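You operate a simulated robot arm through the tools that you are given. There is no shell and no other tool. Be economical: measure what you need, move in short steps, check, and stop when the job is done.

Carry out the task below with a simulated robot arm. There is one attempt and no reset: what you move stays moved.

## Task
Unlock the French window and open both leaves wide.
Fine: leave the shutters latched and the stay hooks down.
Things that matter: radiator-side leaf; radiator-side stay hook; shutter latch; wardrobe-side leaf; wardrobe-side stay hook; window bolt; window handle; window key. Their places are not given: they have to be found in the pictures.

It is judged by the outcome, as a careful person would: the job done as asked, and still so three seconds after it is handed in. It fails if anything else is knocked over, pushed out of place, dropped, spilled or broken.

## Robot
A 7-joint arm with a two-finger parallel gripper, fixed in place. Base frame: the origin is at the foot of the arm, x ahead of it, y to its left, z up. Lengths are in mm, angles in rad, forces in N, time in s.
With the tool pointing down near the work surface it reaches from about 100 to 860 mm from the base axis. Its first joint turns from -2.007 to 2.007 rad. Payload 3.91 kg.
The TCP is the grasp point between the finger pads, 30 mm short of the fingertips. In the tool frame z runs along the fingers and y along their closing line. The gripper opens to 110 mm. The fingers are 20 mm wide and 10 mm thick; the gripper's body (48 by 112 mm) begins 55 mm behind the TCP.
Orientation is that of the tool frame in the base frame, as [roll, pitch, yaw] about the fixed x, y, z axes, in that order (R = Rz(yaw) Ry(pitch) Rx(roll)). With the fingers straight down and closing along the base's y, the tool's x points along the base's -x, its y along +y and its z along -z.

## Interface
- The arm moves only by the tool send_rows. Its argument "series" is one flat list of numbers, 7 for each row, row after row: the turn, a rotation vector about the tool's x, y, z in degrees, then the shift along the tool's x, y, z in mm, then the finger opening in mm, from 0 to 110. In form: [rx, ry, rz, dx, dy, dz, jaw, rx, ry, rz, dx, dy, dz, jaw, ...]. A call has 1 to 10 rows; each row is the pose to reach, as a shift and turn from the pose commanded when the call began, along the tool's axes at that moment. A row lasts 0.2 s, in which the tool goes at most 50 mm and 0.15 rad; a call with a longer step from one row to the next is refused whole, and so is a gripper value outside its range. A pose out of reach is approached as far as the arm can. The call stops where the force on the tool passes 40 N (or 10 N more than at its start, if that is more) or the arm is blocked; 0.2 s more then pass. The fingers move at their own pace (about 153 mm/s each) and stop on an object; they squeeze with about 41 N. The grip force told is the motor's: it shows also when the fingers shut on nothing. Time passes only in rows, and 0.2 s behind the last, so rows that repeat a pose let the fingers close. The reply holds the time, the measured pose of the TCP, the force on the tool along the base axes, the opening and the grip force, in the units named above and with some noise, with the torque about the TCP (base axes, N m) and any sound that the robot's microphone picked up, and new pictures: "views" is both (left out), scene, wrist or none.
- Cameras (640 x 400 px; columns grow to the right, rows downward): "scene" is fixed at [399.9, -650.3, 1681.5]; the picture's right is [0.76, -0.65, 0.00], its down [-0.38, -0.44, -0.81] and it looks along [0.53, 0.62, -0.58] (base axes); focal length 214 px, centre (320, 200). "wrist" rides on the gripper at [72, 17, -103] in the tool frame; the picture's right is [-0.23, 0.97, 0.00], its down [-0.76, -0.18, -0.62] and it looks along [-0.61, -0.14, 0.78] (tool axes); focal length 222 px, centre (320, 200).
- raise_lower(by): slides the trunk up (or, below 0, down) by that many mm; the arm rides with it, the base frame stays. It gives what a move gives, with no picture.
- point_at(camera, pixels): for up to 12 pixels [column, row] of the newest picture of that camera ("zoom" is the newest enlarged one), the place [x, y, z] in the base frame of the surface seen there, good to about 3 mm. The clock stands still meanwhile.
- close_up(camera, box): a new picture of the part [left, top, right, bottom] of that camera's present view, enlarged. The clock stands still meanwhile.
- hand_in(): hands the job in; it is judged then, once.

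Work in short steps. Measure before you move; look again where a grasp or a placing could have gone wrong, and mend it. You have 80 turns and 200 pictures in all, those below and enlarged ones among them. Open the gripper and draw the arm clear of the work before you hand the job in, unless the task says otherwise; then end with one line.

The tools are called after "Emit:" as a command line: name --argument value ..., lists and objects as JSON in quotes. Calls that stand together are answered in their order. send_rows: Moves the arm, as the interface text tells. Its arguments: {"type":"object","properties":{"series":{"type":"array"},"views":{"type":"string","enum":["both","scene","wrist","none"]}},"required":["series"]} The other tools are called the same way: raise_lower (by) slides the trunk up or down; point_at (camera, pixels) gives the place of the surface under pixels of a picture; close_up (camera, box) takes an enlarged picture of a part of a camera's view; hand_in () hands the job in.

At the start:

```text
clock: 0.0
tcp_pos: [641.7, -180.4, 1608.4]
orientation: [3.141, -0.001, 3.141]
contact_force: [0.4, -0.4, -0.7]
wrist_torque: [0.0, -0.01, 0.0]
finger_gap: 110.0
grip_force: 0.0
trunk travel left (down, up): [-900.0, 90.0]
```

scene: 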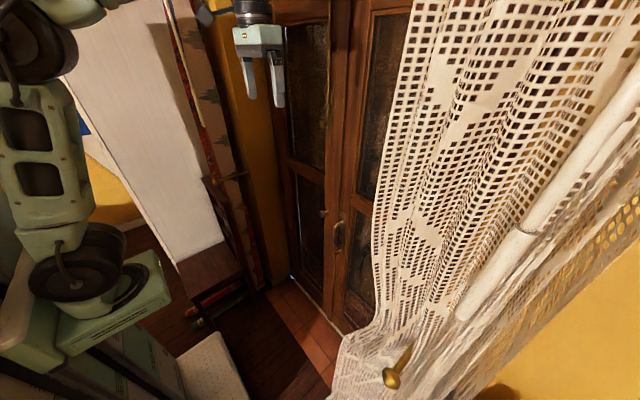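
wrist: 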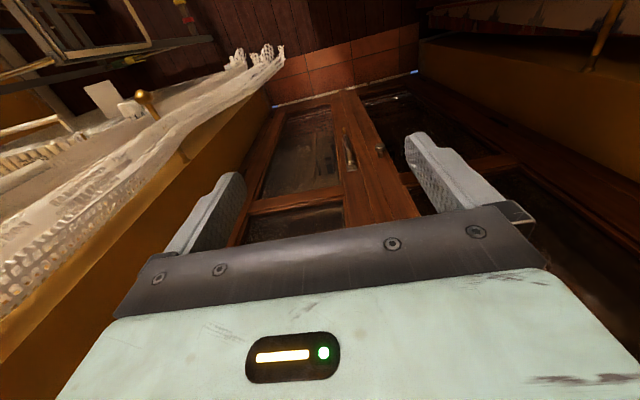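

The scene shows the window with a handle near (338,235) and something at (322,212). I enlarge both views before measuring.

Emit:
close_up --camera "scene" --box '[260, 160, 420, 340]'

Emit:
close_up --camera "wrist" --box '[220, 60, 460, 230]'

Emit:
close_up --camera "scene" --box '[240, 0, 420, 180]'

Emit:
point_at --camera "scene" --pixels '[[338, 235], [322, 212], [345, 150], [300, 150], [385, 30], [320, 20], [292, 280], [345, 328], [390, 378], [300, 50], [270, 60], [330, 60]]'

```text
2.22 times, centred on (340, 250) of scene
```

zoom: 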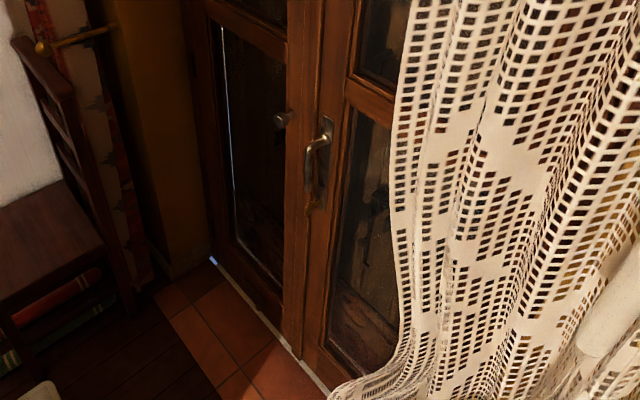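

```text
2.35 times, centred on (340, 145) of wrist
```

zoom: 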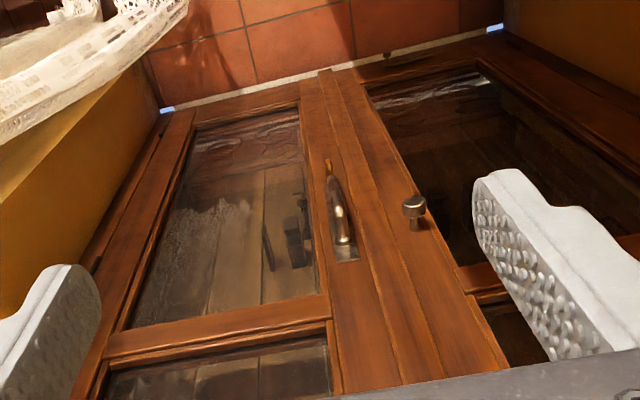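

```text
2.22 times, centred on (330, 90) of scene
```

zoom: 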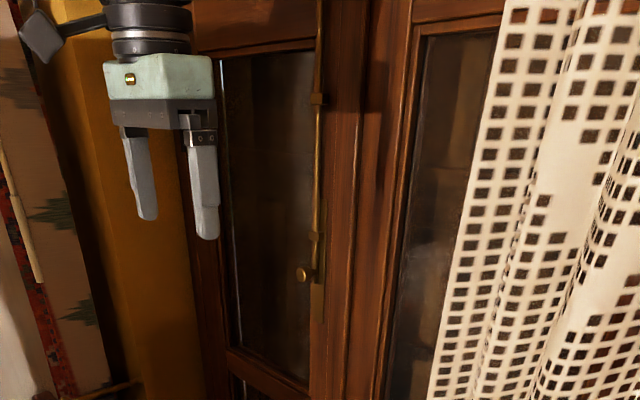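

```text
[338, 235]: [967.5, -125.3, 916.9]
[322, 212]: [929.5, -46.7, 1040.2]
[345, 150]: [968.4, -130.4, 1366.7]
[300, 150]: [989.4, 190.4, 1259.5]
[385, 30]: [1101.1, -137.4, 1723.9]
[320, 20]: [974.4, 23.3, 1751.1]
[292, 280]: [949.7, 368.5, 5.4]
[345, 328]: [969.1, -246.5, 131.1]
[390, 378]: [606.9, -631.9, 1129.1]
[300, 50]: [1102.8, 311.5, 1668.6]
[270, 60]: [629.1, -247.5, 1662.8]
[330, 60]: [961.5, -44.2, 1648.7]
```

Window plane is about x=968; a handle sits on the right leaf, a knob on the left leaf, and a rod bolt near the top. I look tighter for the key, handle and bolt.

Emit:
close_up --camera "scene" --box '[310, 195, 358, 265]'

Emit:
close_up --camera "scene" --box '[305, 0, 365, 100]'

Emit:
close_up --camera "wrist" --box '[320, 110, 400, 190]'

Emit:
close_up --camera "scene" --box '[140, 220, 360, 400]'

Emit:
close_up --camera "wrist" --box '[0, 0, 240, 180]'

```text
5.71 times, centred on (334, 230) of scene
```

zoom: 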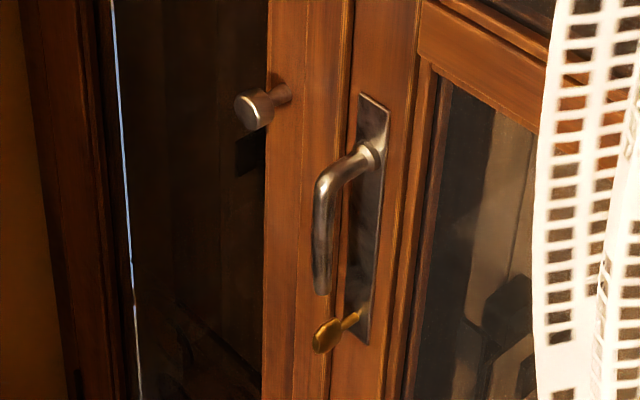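

```text
4.00 times, centred on (335, 50) of scene
```

zoom: 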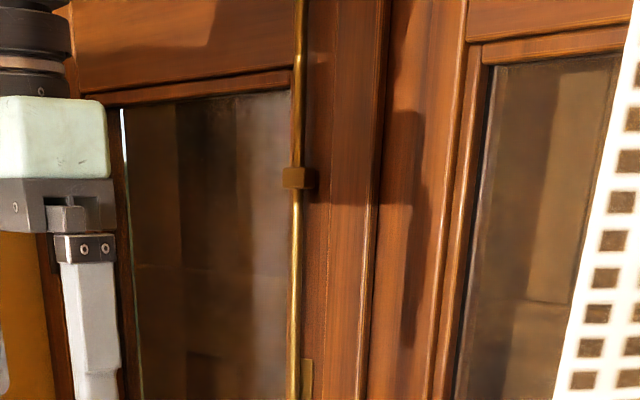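

```text
5.00 times, centred on (360, 150) of wrist
```

zoom: 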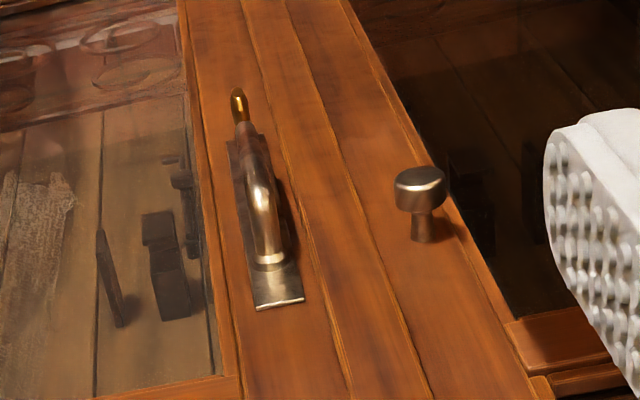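

```text
2.22 times, centred on (250, 310) of scene
```

zoom: 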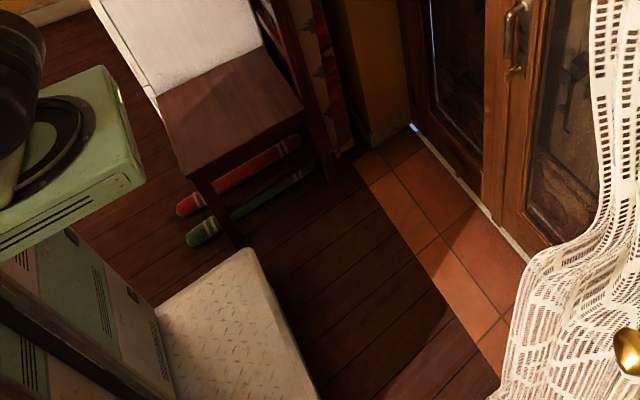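

```text
2.22 times, centred on (120, 90) of wrist
```

zoom: 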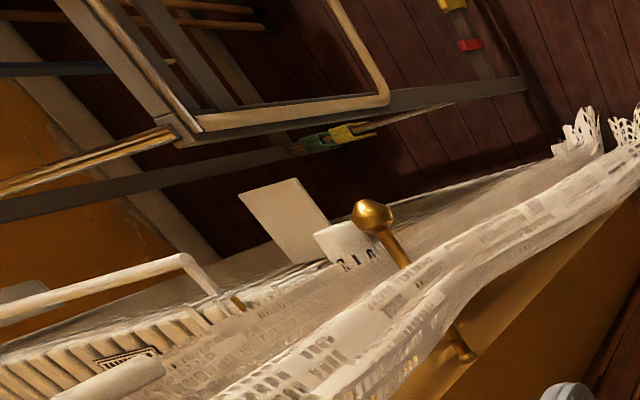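

The key is under the handle, the bolt's knob is at about (322,123) in the scene. I measure these.

Emit:
point_at --camera "scene" --pixels '[[335.2, 253.6], [339.6, 250.7], [334.4, 244.9], [335.4, 228.2], [343.1, 222.1], [322.1, 214.2], [343.6, 213.4], [321.9, 123.3], [324.4, 85.5], [325.5, 118], [327.3, 119], [332, 119]]'

Emit:
point_at --camera "scene" --pixels '[[282, 120], [292, 120], [265, 200], [345, 120], [360, 120], [376, 280], [400, 200], [420, 100], [440, 260], [225, 100], [180, 60], [225, 260]]'

Emit:
close_up --camera "scene" --box '[300, 70, 350, 150]'

```text
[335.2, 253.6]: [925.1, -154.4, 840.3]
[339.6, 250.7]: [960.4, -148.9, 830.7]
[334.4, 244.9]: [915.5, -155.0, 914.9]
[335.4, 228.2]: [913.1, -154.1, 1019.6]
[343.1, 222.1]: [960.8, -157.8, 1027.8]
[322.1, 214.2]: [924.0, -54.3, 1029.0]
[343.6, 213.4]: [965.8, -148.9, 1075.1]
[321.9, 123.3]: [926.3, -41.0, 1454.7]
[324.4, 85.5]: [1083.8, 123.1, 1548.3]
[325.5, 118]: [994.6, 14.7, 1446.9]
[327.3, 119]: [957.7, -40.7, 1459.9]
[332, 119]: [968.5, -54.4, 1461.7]
```

```text
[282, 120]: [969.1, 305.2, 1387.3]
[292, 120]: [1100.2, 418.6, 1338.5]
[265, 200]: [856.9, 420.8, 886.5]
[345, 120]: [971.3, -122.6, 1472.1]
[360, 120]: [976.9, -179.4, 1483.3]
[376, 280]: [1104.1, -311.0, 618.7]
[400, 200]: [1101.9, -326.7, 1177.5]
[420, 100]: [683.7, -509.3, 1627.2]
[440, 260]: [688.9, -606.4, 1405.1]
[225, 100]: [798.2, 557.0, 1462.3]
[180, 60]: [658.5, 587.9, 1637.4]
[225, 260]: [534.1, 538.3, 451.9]
```

```text
5.00 times, centred on (325, 110) of scene
```

zoom: 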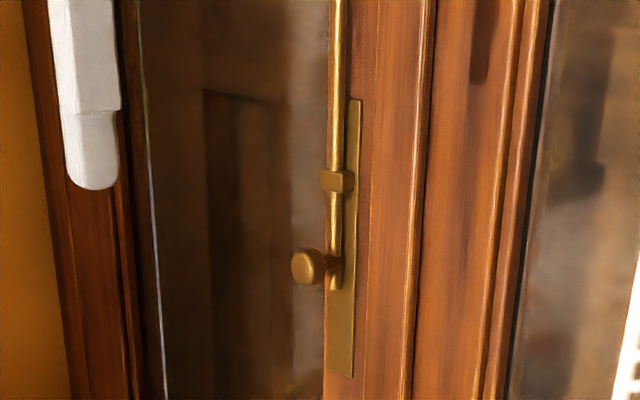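

The handle grip hangs from (913,-155,1020) to about 900; the key bow is at (925,-154,838); the bolt knob is at (926,-41,1455). I tilt the tool to point at the window first, staying at x≈640.

Emit:
send_rows --series '[0, -8.5, 0, 0, 0, 0, 110, 0, -17, 0, 0, 0, 0, 110, 0, -25.5, 0, 0, 0, 0, 110, 0, -34, 0, 0, 0, 0, 110, 0, -42.5, 0, 0, 0, 0, 110, 0, -51, 0, 0, 0, 0, 110, 0, -59.5, 0, 0, 0, 0, 110, 0, -68, 0, 0, 0, 0, 110, 0, -76.5, 0, 0, 0, 0, 110, 0, -85, 0, 0, 0, 0, 110]' --views "both"

```text
clock: 2.2
tcp_pos: [669.5, -164.3, 1587.6]
orientation: [3.109, 1.303, -3.138]
contact_force: [-0.4, 0.2, -0.7]
wrist_torque: [0.03, 0.0, 0.02]
finger_gap: 109.7
grip_force: 0.1
out of reach, approached as far as the arm can: row 7, 8, 9, 10
trunk travel left (down, up): [-900.0, 90.0]
```

scene: 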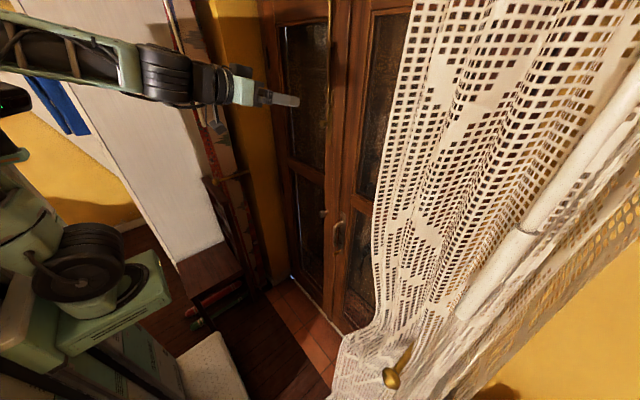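
wrist: 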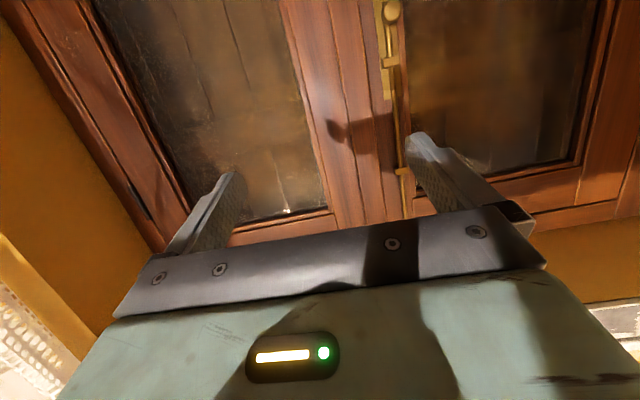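

The pose hit a reach limit at this height. I locate the shoulder to choose a suitable trunk height.

Emit:
point_at --camera "scene" --pixels '[[85, 260], [30, 280], [130, 295], [60, 70], [200, 80], [285, 100], [20, 160], [210, 360]]'

Emit:
raise_lower --by -450

```text
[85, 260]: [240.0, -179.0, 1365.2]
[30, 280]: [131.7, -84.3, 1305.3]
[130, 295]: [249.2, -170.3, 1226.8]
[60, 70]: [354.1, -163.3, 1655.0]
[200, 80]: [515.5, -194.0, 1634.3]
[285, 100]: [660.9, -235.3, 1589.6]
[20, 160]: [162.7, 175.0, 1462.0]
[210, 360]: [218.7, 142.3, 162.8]
```

```text
refused: -450 is not a number from -400 to 400
```

Shoulder is near z≈1350, so I lower the trunk 400 to bring it near handle height.

Emit:
raise_lower --by -400

Emit:
send_rows --series '[0, 0, 0, 0, 0, 0, 110]' --views "both"

```text
clock: 6.0
tcp_pos: [669.6, -164.0, 1188.6]
orientation: [3.108, 1.3, -3.139]
contact_force: [-0.3, -0.4, -0.2]
wrist_torque: [0.04, 0.0, 0.05]
finger_gap: 109.9
grip_force: 0.1
trunk travel left (down, up): [-500.0, 490.0]
```

```text
clock: 6.4
tcp_pos: [668.9, -164.4, 1187.2]
orientation: [3.108, 1.302, -3.14]
contact_force: [0.2, -0.7, 0.0]
wrist_torque: [-0.02, 0.01, 0.03]
finger_gap: 110.1
grip_force: 0.0
trunk travel left (down, up): [-500.0, 490.0]
```

scene: 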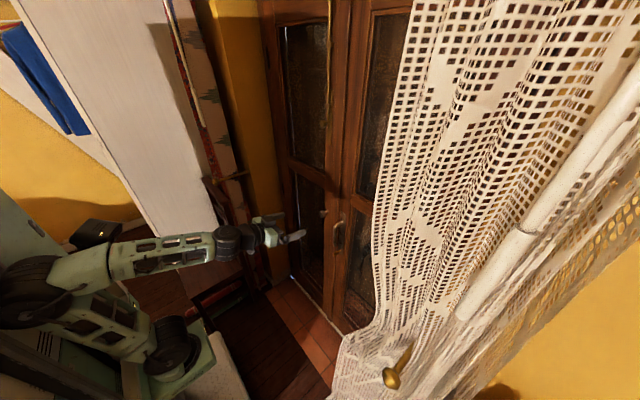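
wrist: 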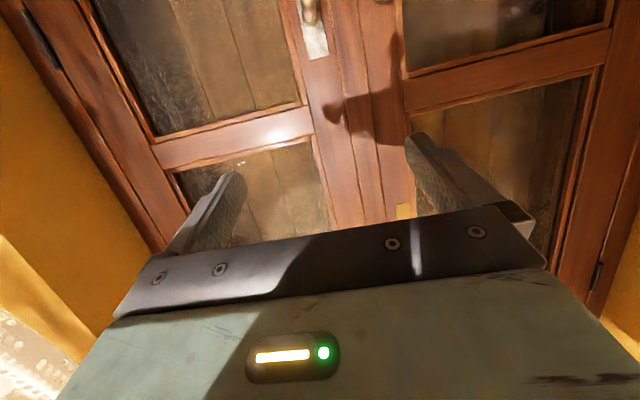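

Tool is 15° below horizontal at (669,-164,1187). I move to a standoff at about (780,-154,838), levelling the tool on the way.

Emit:
send_rows --series '[0, -1.5, 0, 31, 1, 20, 110, 0, -3.1, 0, 61, 2, 40, 110, 0, -4.6, 0, 92, 3, 60, 110, 0, -6.2, 0, 123, 4, 80, 110, 0, -7.7, 0, 153, 5, 100, 110, 0, -9.2, 0, 184, 6, 120, 110, 0, -10.8, 0, 215, 7, 140, 110, 0, -12.3, 0, 245, 8, 160, 110, 0, -13.9, 0, 276, 9, 180, 110, 0, -15.4, 0, 307, 10, 200, 110]' --views "both"

```text
clock: 8.8
tcp_pos: [766.2, -160.7, 870.4]
orientation: [-2.398, 1.4, -2.274]
contact_force: [1.2, -0.3, -0.4]
wrist_torque: [-0.01, -0.03, 0.04]
finger_gap: 109.7
grip_force: 0.0
out of reach, approached as far as the arm can: row 5, 7, 8, 9, 10
trunk travel left (down, up): [-500.0, 490.0]
stopped in row 10: the arm was blocked; the commanded pose is now the measured one
```

scene: 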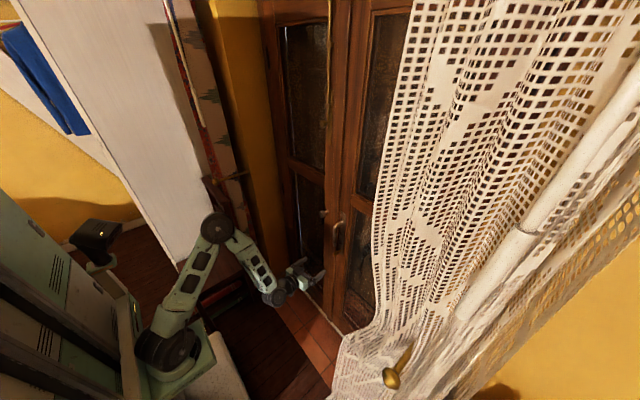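
wrist: 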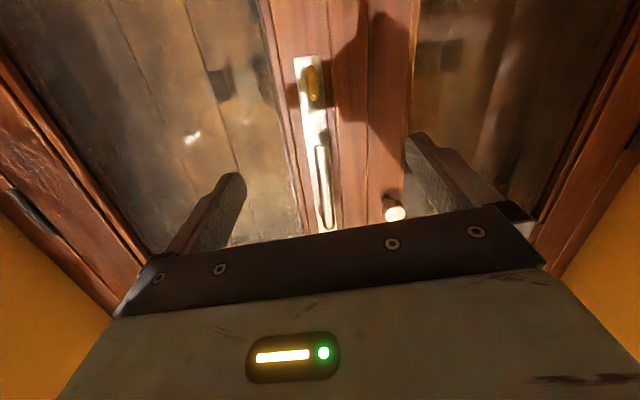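

The arm took an elbow-left posture and stopped as blocked. I check whether its links are near the chair or screen.

Emit:
point_at --camera "scene" --pixels '[[215, 228], [210, 245], [270, 292], [250, 262], [175, 345], [165, 320], [195, 280], [300, 280], [190, 200], [240, 225]]'

Emit:
close_up --camera "scene" --box '[120, 190, 350, 390]'

Emit:
close_up --camera "wrist" --box '[270, 40, 430, 250]'

```text
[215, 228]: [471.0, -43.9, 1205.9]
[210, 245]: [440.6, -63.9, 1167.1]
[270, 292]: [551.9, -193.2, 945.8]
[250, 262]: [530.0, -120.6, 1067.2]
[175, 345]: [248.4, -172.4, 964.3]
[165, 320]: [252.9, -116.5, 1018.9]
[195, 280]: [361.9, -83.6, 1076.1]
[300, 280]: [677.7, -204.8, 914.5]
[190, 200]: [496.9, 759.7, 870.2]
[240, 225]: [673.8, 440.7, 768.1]
```

```text
2.00 times, centred on (235, 290) of scene
```

zoom: 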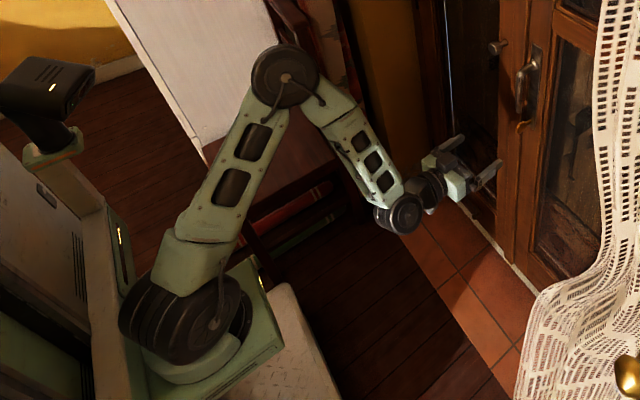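

```text
1.90 times, centred on (350, 145) of wrist
```

zoom: 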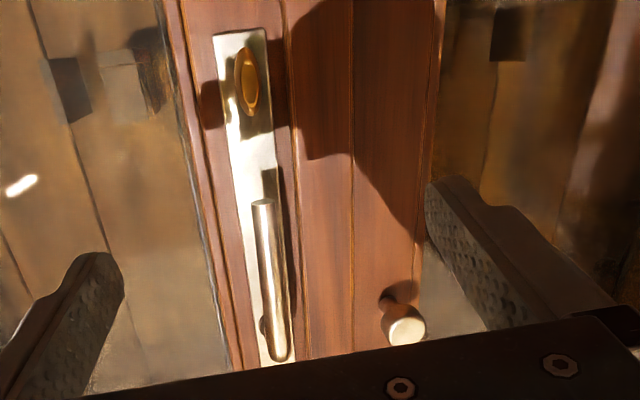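

The arm is free; it was a wrist limit. Stretching forward relieves it, so I go to (850,-154,838) and level the tool (error about 7° per axis).

Emit:
send_rows --series '[1.7, -1.7, 1.7, 5, 0, 22, 110, 3.5, -3.4, 3.5, 11, 0, 44, 110, 5.3, -5, 5.3, 16, 0, 66, 110, 7, -6.7, 7, 21, 0, 87, 110, 7, -6.7, 7, 21, 0, 87, 110]' --views "both"

```text
clock: 10.0
tcp_pos: [847.4, -209.3, 846.5]
orientation: [2.389, 1.561, 2.438]
contact_force: [0.1, -0.2, 0.6]
wrist_torque: [0.01, 0.03, 0.0]
finger_gap: 109.8
grip_force: 0.0
out of reach, approached as far as the arm can: row 1, 2, 3, 4, 5
trunk travel left (down, up): [-500.0, 490.0]
```

scene: 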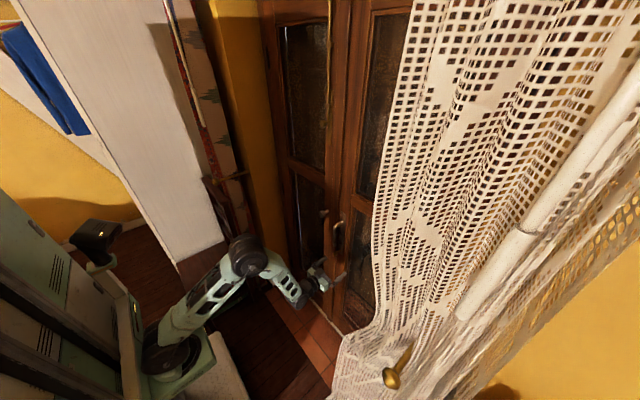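
wrist: 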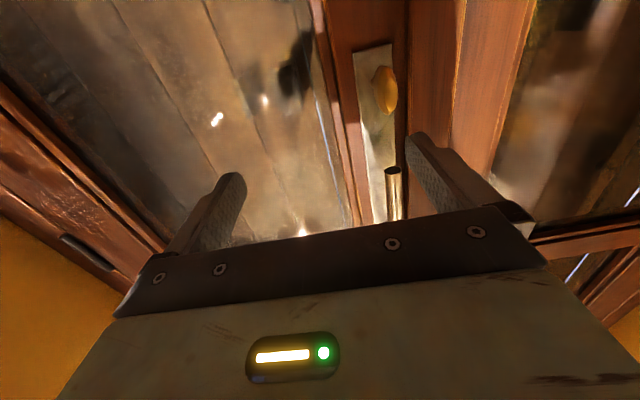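

Level now, but the TCP is 55 mm to the right. I shift it toward +y.

Emit:
send_rows --series '[0, 0, 0, 2, 20, 0, 110, 0, 0, 0, 5, 40, 0, 110, 0, 0, 0, 8, 55, 0, 110, 0, 0, 0, 8, 55, 0, 110]' --views "wrist"

```text
clock: 11.0
tcp_pos: [842.6, -188.4, 845.2]
orientation: [2.396, 1.552, 2.478]
contact_force: [-0.7, 0.6, 0.0]
wrist_torque: [0.01, 0.01, -0.03]
finger_gap: 109.9
grip_force: 0.1
out of reach, approached as far as the arm can: row 1, 2, 3, 4
trunk travel left (down, up): [-500.0, 490.0]
```

wrist: 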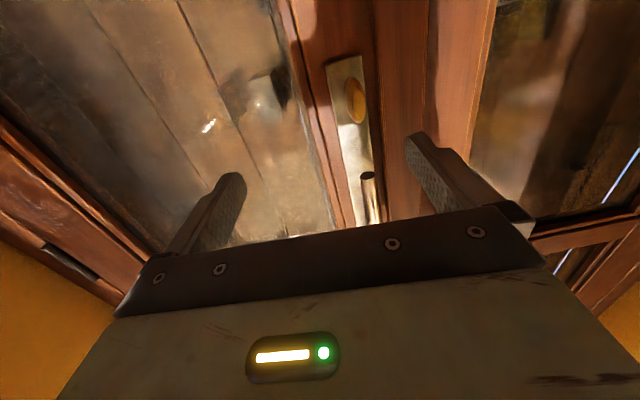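

It creeps toward the goal, so the solver seems near a limit. I lower the trunk 200 so the forearm can be flatter, then lift the tool back.

Emit:
raise_lower --by -200

Emit:
send_rows --series '[0, 0, 0, -35, 5, 0, 110, 0, 0, 0, -70, 10, 0, 110, 0, 0, 0, -105, 17, 0, 110, 0, 0, 0, -140, 25, 0, 110, 0, 0, 0, -175, 30, 0, 110, 0, 0, 0, -193, 35, 0, 110, 0, 0, 0, -193, 35, 0, 110]' --views "both"

```text
clock: 13.2
tcp_pos: [842.7, -188.3, 644.6]
orientation: [2.394, 1.554, 2.473]
contact_force: [0.2, -0.1, 0.1]
wrist_torque: [-0.01, -0.02, -0.05]
finger_gap: 110.0
grip_force: 0.0
trunk travel left (down, up): [-300.0, 690.0]
```

```text
clock: 14.8
tcp_pos: [842.3, -155.6, 837.9]
orientation: [2.406, 1.554, 2.487]
contact_force: [0.0, -0.2, 0.0]
wrist_torque: [-0.02, 0.02, 0.03]
finger_gap: 109.9
grip_force: 0.1
trunk travel left (down, up): [-300.0, 690.0]
```

scene: 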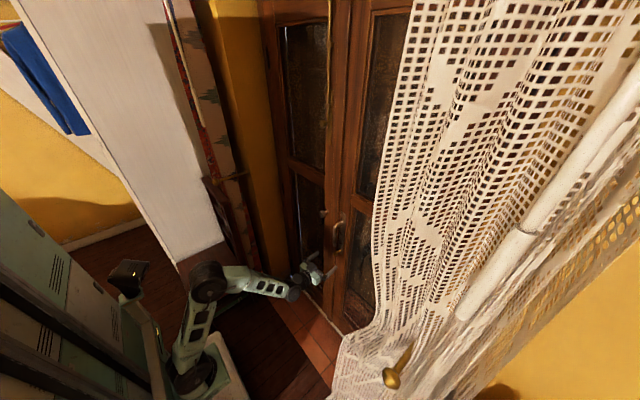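
wrist: 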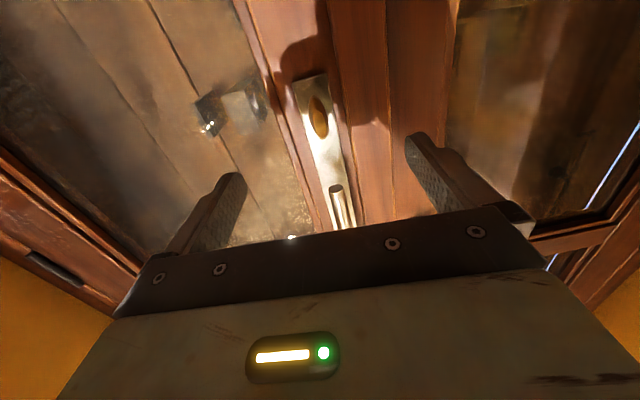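

Now on target and reachable. I measure the key from the wrist view.

Emit:
close_up --camera "wrist" --box '[270, 60, 370, 230]'

Emit:
point_at --camera "wrist" --pixels '[[318, 118], [318, 107], [319, 130], [313, 112], [323, 122], [335, 188], [343, 215], [318, 85], [328, 150]]'

```text
2.35 times, centred on (320, 145) of wrist
```

zoom: 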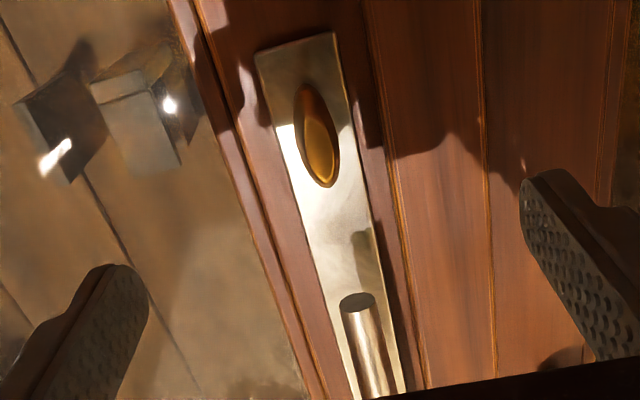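

```text
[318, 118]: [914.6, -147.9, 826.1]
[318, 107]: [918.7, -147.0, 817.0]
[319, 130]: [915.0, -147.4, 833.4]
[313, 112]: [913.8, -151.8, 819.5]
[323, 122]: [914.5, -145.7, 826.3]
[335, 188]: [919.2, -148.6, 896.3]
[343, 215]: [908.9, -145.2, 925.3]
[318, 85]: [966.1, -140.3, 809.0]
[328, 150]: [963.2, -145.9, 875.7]
```

Bow is centred near (918,-150,827) in a vertical plane. I correct the 4.6° yaw and advance to TCP (906,-150,827) with the jaw narrowed to 50.

Emit:
send_rows --series '[2.3, 0, 0, 6, 0, 20, 60, 4.6, 0, 0, 11, 0, 42, 50, 4.6, 0, 0, 11, 0, 64, 50, 4.6, 0, 0, 11, 0, 64, 50]' --views "both"

```text
clock: 15.8
tcp_pos: [906.5, -150.6, 826.9]
orientation: [2.424, 1.553, 2.425]
contact_force: [-1.0, -0.2, -1.3]
wrist_torque: [-0.02, -0.02, 0.0]
finger_gap: 50.1
grip_force: 0.0
trunk travel left (down, up): [-300.0, 690.0]
```

scene: 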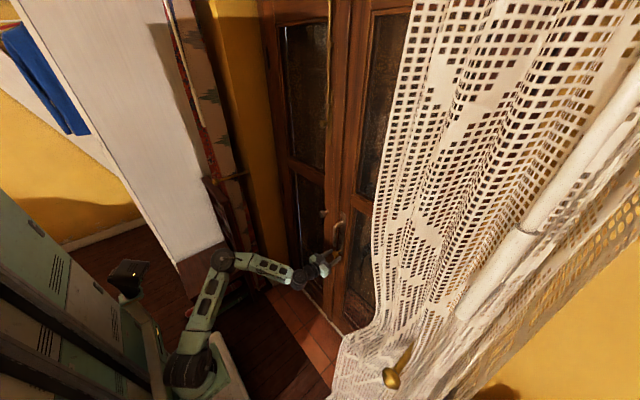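
wrist: 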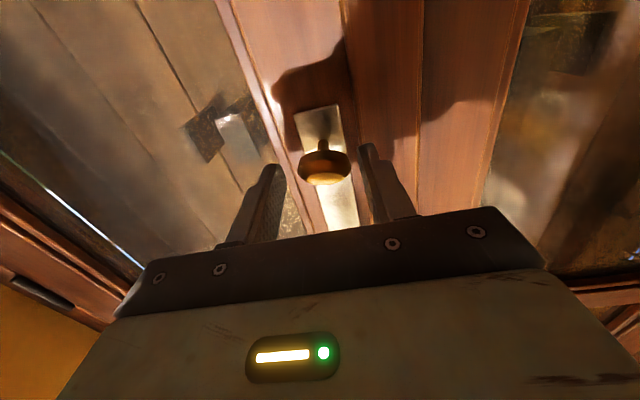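

The bow at (325,165) sits between the fingers; I check its shape closely before closing.

Emit:
close_up --camera "wrist" --box '[240, 90, 420, 250]'

Emit:
point_at --camera "wrist" --pixels '[[304, 166], [345, 166], [325, 180], [325, 156], [322, 145]]'

```text
2.50 times, centred on (330, 170) of wrist
```

zoom: 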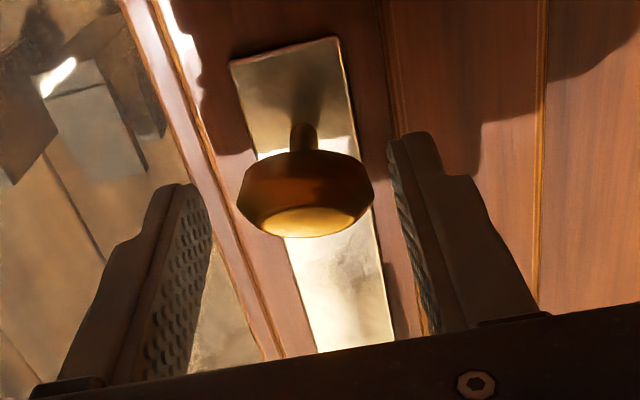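

```text
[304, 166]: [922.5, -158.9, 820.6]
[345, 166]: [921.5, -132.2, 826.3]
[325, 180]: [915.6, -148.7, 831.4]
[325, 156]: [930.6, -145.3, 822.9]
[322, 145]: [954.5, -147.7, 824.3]
```

The bow now looks wide in y (about 27 mm), unlike before. I check from the scene camera.

Emit:
close_up --camera "scene" --box '[300, 220, 360, 290]'

```text
5.71 times, centred on (330, 255) of scene
```

zoom: 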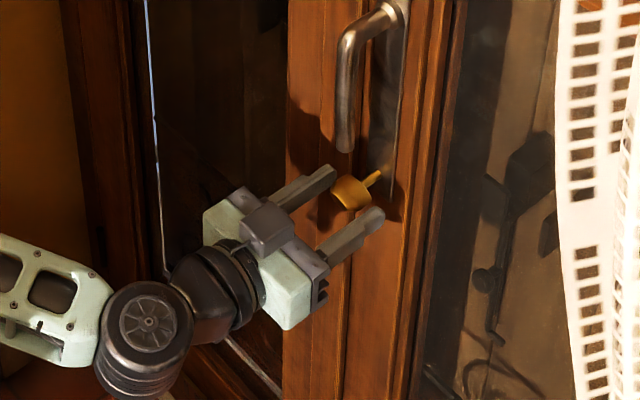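

The bow really is horizontal now, so it has turned or I misread it. I back off a little and roll the tool 85° so the fingers can close vertically on the flat bow.

Emit:
send_rows --series '[0, 0, 8.5, 0, 0, -10, 60, 0, 0, 17, 0, 0, -20, 60, 0, 0, 25.5, 0, 0, -30, 60, 0, 0, 34, 0, 0, -30, 60, 0, 0, 42.5, 0, 0, -30, 60, 0, 0, 51, 0, 0, -30, 60, 0, 0, 59.5, 0, 0, -30, 60, 0, 0, 68, 0, 0, -30, 60, 0, 0, 76.5, 0, 0, -30, 60, 0, 0, 85, 0, 0, -30, 60]' --views "both"

Emit:
close_up --camera "scene" --box '[300, 220, 360, 290]'

```text
clock: 18.0
tcp_pos: [876.6, -150.5, 825.9]
orientation: [1.586, 0.075, 1.573]
contact_force: [-0.7, 0.3, -0.5]
wrist_torque: [0.01, 0.0, 0.02]
finger_gap: 60.0
grip_force: 0.0
trunk travel left (down, up): [-300.0, 690.0]
```

scene: 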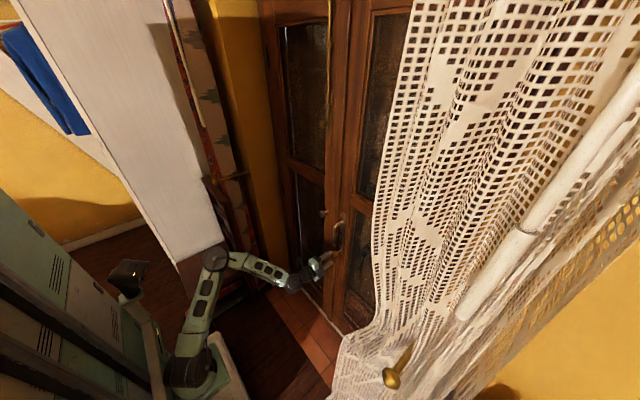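
wrist: 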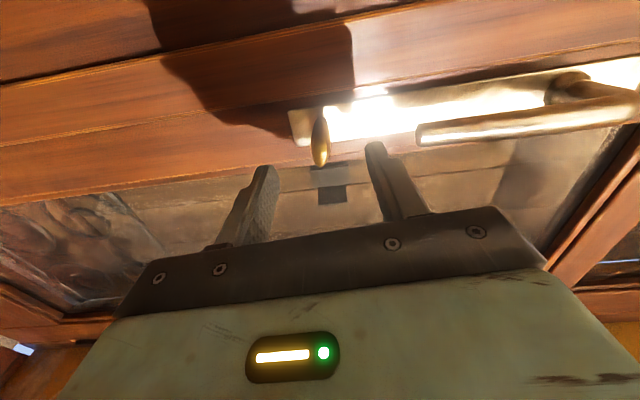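

```text
5.71 times, centred on (330, 255) of scene
```

zoom: 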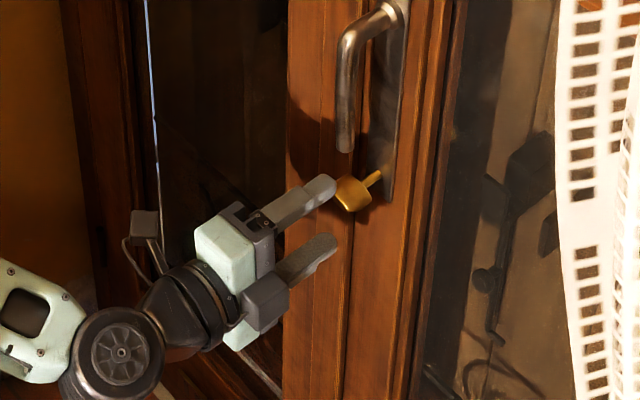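

The bow at (320,135) is centred between the fingers and thin along their closing line. I advance and close on it.

Emit:
send_rows --series '[0, 0, 0, 0, 0, 16, 60, 0, 0, 0, 0, 0, 32, 60, 0, 0, 0, 0, 0, 32, 30, 0, 0, 0, 0, 0, 32, 0, 0, 0, 0, 0, 0, 32, 0, 0, 0, 0, 0, 0, 32, 0]' --views "wrist"

Emit:
close_up --camera "scene" --box '[300, 220, 360, 290]'

```text
clock: 19.4
tcp_pos: [908.1, -151.0, 827.6]
orientation: [1.584, 0.077, 1.572]
contact_force: [2.4, -2.3, 7.4]
wrist_torque: [0.19, -0.13, 0.72]
finger_gap: 14.6
grip_force: 44.7
trunk travel left (down, up): [-300.0, 690.0]
```

wrist: 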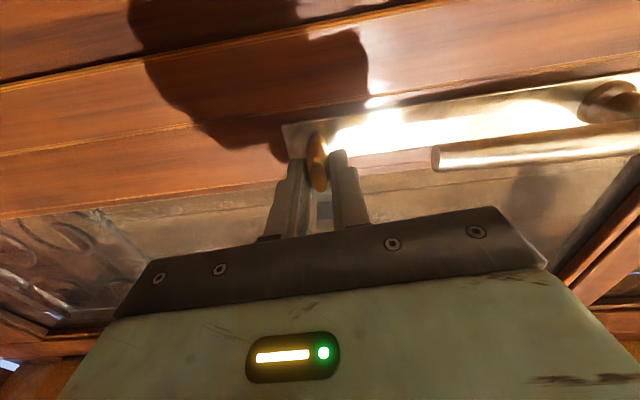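

```text
5.71 times, centred on (330, 255) of scene
```

zoom: 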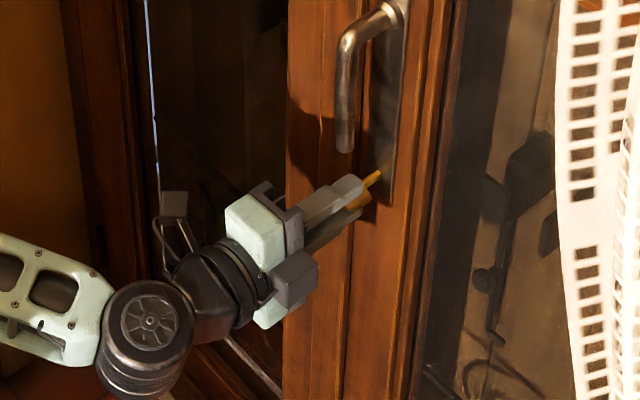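

Key gripped, 14.6 mm thick. I turn it gently clockwise (seen from the robot) by 20°, watching the torque about x.

Emit:
send_rows --series '[0, 0, 5, 0, 0, 0, 0, 0, 0, 10, 0, 0, 0, 0, 0, 0, 15, 0, 0, 0, 0, 0, 0, 20, 0, 0, 0, 0]' --views "none"

```text
clock: 20.4
tcp_pos: [909.2, -150.4, 826.3]
orientation: [1.585, -0.273, 1.568]
contact_force: [2.0, -1.9, 5.4]
wrist_torque: [0.04, -0.36, 0.96]
finger_gap: 14.2
grip_force: 44.8
trunk travel left (down, up): [-300.0, 690.0]
```

It turns freely. I continue another 40° in the same direction.

Emit:
send_rows --series '[0, 0, 5, 0, 0, 0, 0, 0, 0, 10, 0, 0, 0, 0, 0, 0, 16, 0, 0, 0, 0, 0, 0, 22, 0, 0, 0, 0, 0, 0, 28, 0, 0, 0, 0, 0, 0, 34, 0, 0, 0, 0, 0, 0, 40, 0, 0, 0, 0]' --views "wrist"

Emit:
close_up --camera "scene" --box '[300, 220, 360, 290]'

```text
clock: 22.0
tcp_pos: [908.6, -149.1, 825.1]
orientation: [1.601, -0.972, 1.548]
contact_force: [-6.7, 11.1, -10.7]
wrist_torque: [-0.04, -0.64, 0.75]
finger_gap: 14.3
grip_force: 45.2
trunk travel left (down, up): [-300.0, 690.0]
```

wrist: 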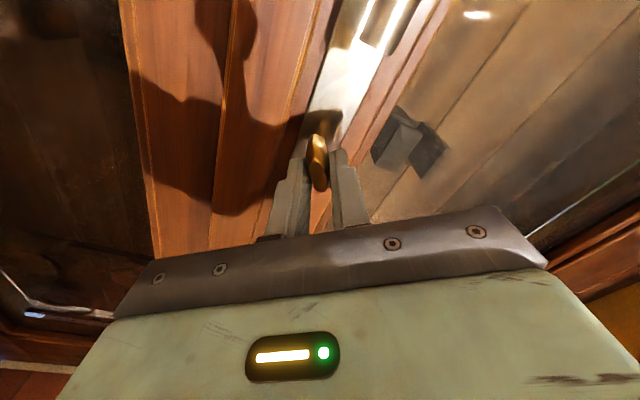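

```text
5.71 times, centred on (330, 255) of scene
```

zoom: 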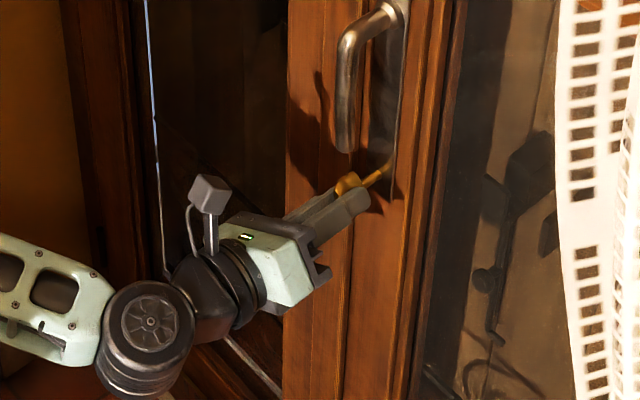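

Still turning freely; I continue 40° more and watch for a stop or a click.

Emit:
send_rows --series '[0, 0, 5, 0, 0, 0, 0, 0, 0, 10, 0, 0, 0, 0, 0, 0, 16, 0, 0, 0, 0, 0, 0, 22, 0, 0, 0, 0, 0, 0, 28, 0, 0, 0, 0, 0, 0, 34, 0, 0, 0, 0, 0, 0, 40, 0, 0, 0, 0]' --views "none"

```text
clock: 23.6
tcp_pos: [909.8, -146.7, 825.6]
orientation: [-1.732, -1.471, -1.402]
contact_force: [-6.2, 24.9, -13.6]
wrist_torque: [-0.56, 0.63, 0.45]
finger_gap: 14.8
grip_force: 44.5
trunk travel left (down, up): [-300.0, 690.0]
```

A side force of 25 N appears, the TCP seems about 4 mm off the key axis, or the key met its stop. I look.

Emit:
close_up --camera "wrist" --box '[240, 60, 420, 240]'

Emit:
close_up --camera "scene" --box '[310, 230, 350, 270]'

```text
2.22 times, centred on (330, 150) of wrist
```

zoom: 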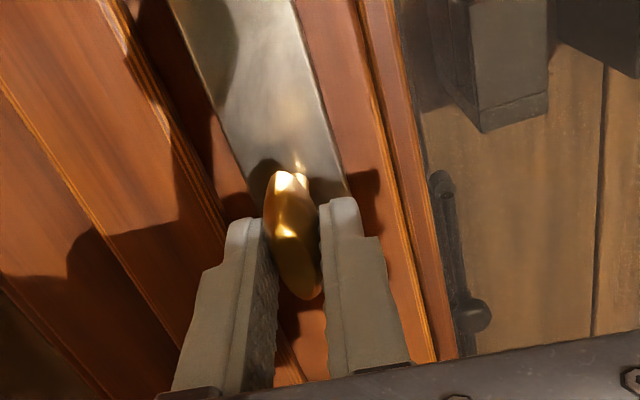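

```text
10.00 times, centred on (330, 250) of scene
```

zoom: 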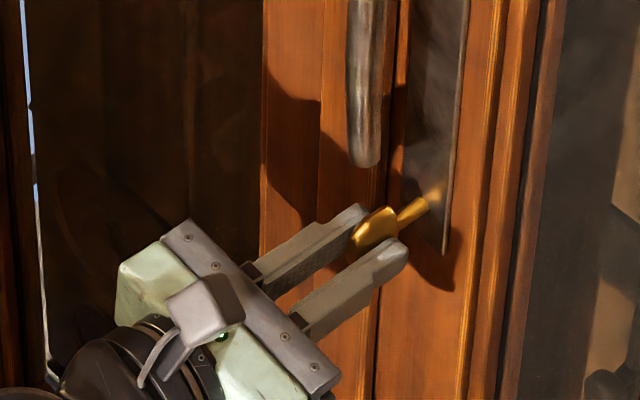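

The bow is now vertical in the fingers with a resisting torque. I recentre about 3 mm onto the key axis (tool y is now -y) and try 10° more to see whether this is a stop.

Emit:
send_rows --series '[0, 0, 0, 0, -3, 0, 0, 0, 0, 5, 0, -3, 0, 0, 0, 0, 10, 0, -3, 0, 0]' --views "none"

```text
clock: 24.4
tcp_pos: [907.8, -147.4, 826.7]
orientation: [-1.628, -1.3, -1.516]
contact_force: [2.7, 15.9, -10.1]
wrist_torque: [-1.04, 0.61, 0.43]
finger_gap: 16.7
grip_force: 45.0
trunk travel left (down, up): [-300.0, 690.0]
```

Torque rises and the fingers spread: a stop at vertical. I turn back the other way in stages to find the other end.

Emit:
send_rows --series '[0, 0, -6, 0, 0, 0, 0, 0, 0, -12, 0, 0, 0, 0, 0, 0, -18, 0, 0, 0, 0, 0, 0, -25, 0, 0, 0, 0, 0, 0, -33, 0, 0, 0, 0, 0, 0, -41, 0, 0, 0, 0, 0, 0, -49, 0, 0, 0, 0, 0, 0, -57, 0, 0, 0, 0, 0, 0, -65, 0, 0, 0, 0, 0, 0, -73, 0, 0, 0, 0]' --views "none"

Emit:
send_rows --series '[0, 0, -5, 0, 0, 0, 0, 0, 0, -10, 0, 0, 0, 0, 0, 0, -15, 0, 0, 0, 0, 0, 0, -20, 0, 0, 0, 0, 0, 0, -25, 0, 0, 0, 0, 0, 0, -30, 0, 0, 0, 0, 0, 0, -35, 0, 0, 0, 0, 0, 0, -40, 0, 0, 0, 0]' --views "wrist"

```text
clock: 26.6
tcp_pos: [908.7, -147.1, 828.4]
orientation: [1.586, -0.565, 1.564]
contact_force: [17.5, 12.2, 11.8]
wrist_torque: [-0.01, 0.22, -0.48]
finger_gap: 14.4
grip_force: 44.9
trunk travel left (down, up): [-300.0, 690.0]
```

```text
clock: 28.4
tcp_pos: [907.9, -147.8, 827.8]
orientation: [1.584, 0.13, 1.573]
contact_force: [14.0, 4.5, 13.0]
wrist_torque: [0.66, -0.22, 0.51]
finger_gap: 15.1
grip_force: 45.3
trunk travel left (down, up): [-300.0, 690.0]
```

wrist: 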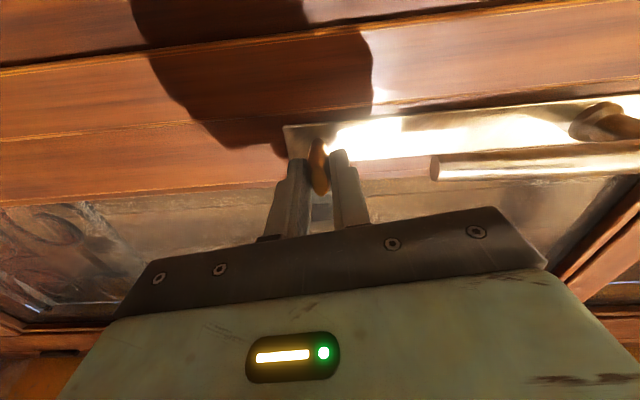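

Torque and spread again: the other stop is at horizontal. The key started vertical, so horizontal is the turned (unlocked) end. I release, back off and roll the tool back for the handle.

Emit:
send_rows --series '[0, 0, 6, 0, 0, 0, 0, 0, 0, 6, 0, 0, 0, 40, 0, 0, 6, 0, 0, 0, 60, 0, 0, 6, 0, 0, -35, 60, 0, 0, 6, 0, 0, -75, 60]' --views "wrist"

Emit:
close_up --camera "scene" --box '[310, 210, 360, 270]'

```text
clock: 29.6
tcp_pos: [834.4, -145.4, 826.2]
orientation: [1.584, 0.024, 1.572]
contact_force: [0.4, 0.1, 0.8]
wrist_torque: [0.06, -0.01, -0.01]
finger_gap: 60.1
grip_force: 0.0
trunk travel left (down, up): [-300.0, 690.0]
```

wrist: 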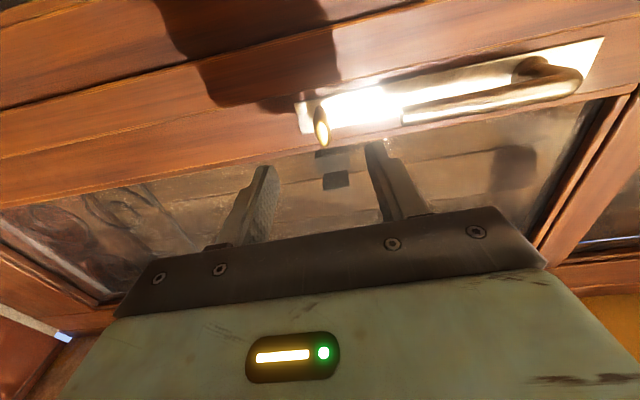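

```text
6.67 times, centred on (335, 240) of scene
```

zoom: 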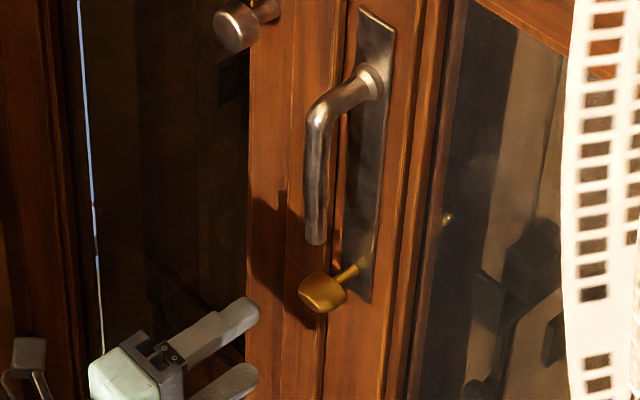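

Key bow is horizontal and the lever still hangs down. I roll back 85° and rise to z≈930 in front of the lever.

Emit:
send_rows --series '[0, 0, -8.5, 0, 10, 0, 70, 0, 0, -17, 0, 21, 0, 70, 0, 0, -25.5, 0, 31, 0, 70, 0, 0, -34, 0, 42, 0, 70, 0, 0, -42.5, 0, 52, 0, 70, 0, 0, -51, 0, 62, 0, 70, 0, 0, -59.5, 0, 73, 0, 70, 0, 0, -68, 0, 83, 0, 70, 0, 0, -76.5, 0, 94, 0, 70, 0, 0, -85, 0, 104, 0, 70]' --views "wrist"

```text
clock: 31.8
tcp_pos: [835.8, -144.6, 931.3]
orientation: [1.788, 1.51, 1.786]
contact_force: [0.8, 0.7, 0.3]
wrist_torque: [0.01, 0.04, -0.01]
finger_gap: 70.0
grip_force: 0.1
trunk travel left (down, up): [-300.0, 690.0]
```

wrist: 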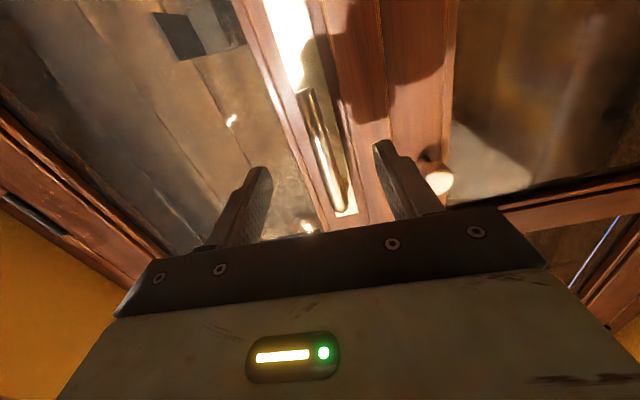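

Lever sits between the fingers at about (325,160). I advance 76 mm and close on it.

Emit:
send_rows --series '[0, 0, 0, 0, -1, 25, 70, 0, 0, 0, 0, -3, 50, 60, 0, 0, 0, 0, -4, 76, 60, 0, 0, 0, 0, -4, 76, 30, 0, 0, 0, 0, -4, 76, 5, 0, 0, 0, 0, -4, 76, 5]' --views "wrist"

Emit:
close_up --camera "scene" --box '[310, 210, 360, 270]'

```text
clock: 33.2
tcp_pos: [910.8, -146.3, 931.4]
orientation: [1.788, 1.508, 1.792]
contact_force: [-2.4, 9.8, 0.3]
wrist_torque: [-0.94, -0.12, 0.04]
finger_gap: 17.4
grip_force: 45.3
trunk travel left (down, up): [-300.0, 690.0]
```

wrist: 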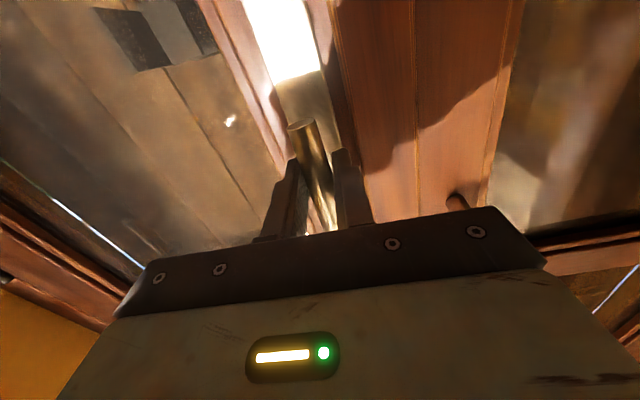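

```text
6.67 times, centred on (335, 240) of scene
```

zoom: 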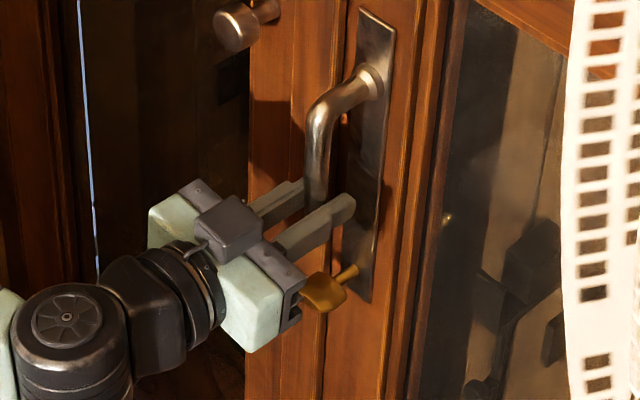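

Gripped at 17.4 mm. Pivot is near z=1028 (radius ≈97). I test a small clockwise turn (lever bottom to the left).

Emit:
send_rows --series '[0, 0, 4, -0.2, 6.8, 0, 5, 0, 0, 8, -0.9, 13.5, 0, 5, 0, 0, 12, -2.1, 20.2, 0, 5]' --views "none"

```text
clock: 33.9
tcp_pos: [908.8, -147.0, 931.5]
orientation: [1.638, 1.341, 1.607]
contact_force: [20.2, -15.1, -2.6]
wrist_torque: [-1.24, -0.9, -0.21]
finger_gap: 21.1
grip_force: 44.6
trunk travel left (down, up): [-300.0, 690.0]
stopped in row 3: the force on the tool passed its limit at 46 N (the readings are from after the stop); the commanded pose is now the measured one
```

It does not move that way. I undo the tilt and try the opposite direction.

Emit:
send_rows --series '[0, 0, -5, 0, 0, 0, 5, 0, 0, -10, 0, 0, 0, 5, 0, 0, -14, -0.2, -6.8, 0, 5, 0, 0, -18, -0.9, -13.5, 0, 5, 0, 0, -22, -2.1, -20.2, 0, 5]' --views "none"

```text
clock: 35.1
tcp_pos: [909.9, -159.9, 931.1]
orientation: [-1.641, 1.418, -1.655]
contact_force: [4.5, 0.9, 7.2]
wrist_torque: [0.2, -0.02, 0.06]
finger_gap: 16.7
grip_force: 45.0
trunk travel left (down, up): [-300.0, 690.0]
```

The lever moves this way (y now -160, low force), so the lock is released. I continue along the arc about 56°.

Emit:
send_rows --series '[0, 0, -7, -0.7, -11.8, 0, 5, 0, 0, -14, -2.9, -23.5, 0, 5, 0, 0, -21, -6.4, -34.8, 0, 5, 0, 0, -28, -11.4, -45.5, 0, 5, 0, 0, -35, -17.5, -55.6, 0, 5, 0, 0, -42, -24.9, -64.9, 0, 5, 0, 0, -49, -33.4, -73.2, 0, 5, 0, 0, -56, -42.8, -80.4, 0, 5]' --views "none"

```text
clock: 36.9
tcp_pos: [907.8, -229.8, 984.1]
orientation: [-1.588, 0.439, -1.591]
contact_force: [0.3, 32.0, 2.0]
wrist_torque: [-0.9, 0.13, -0.12]
finger_gap: 16.9
grip_force: 45.5
trunk travel left (down, up): [-300.0, 690.0]
```

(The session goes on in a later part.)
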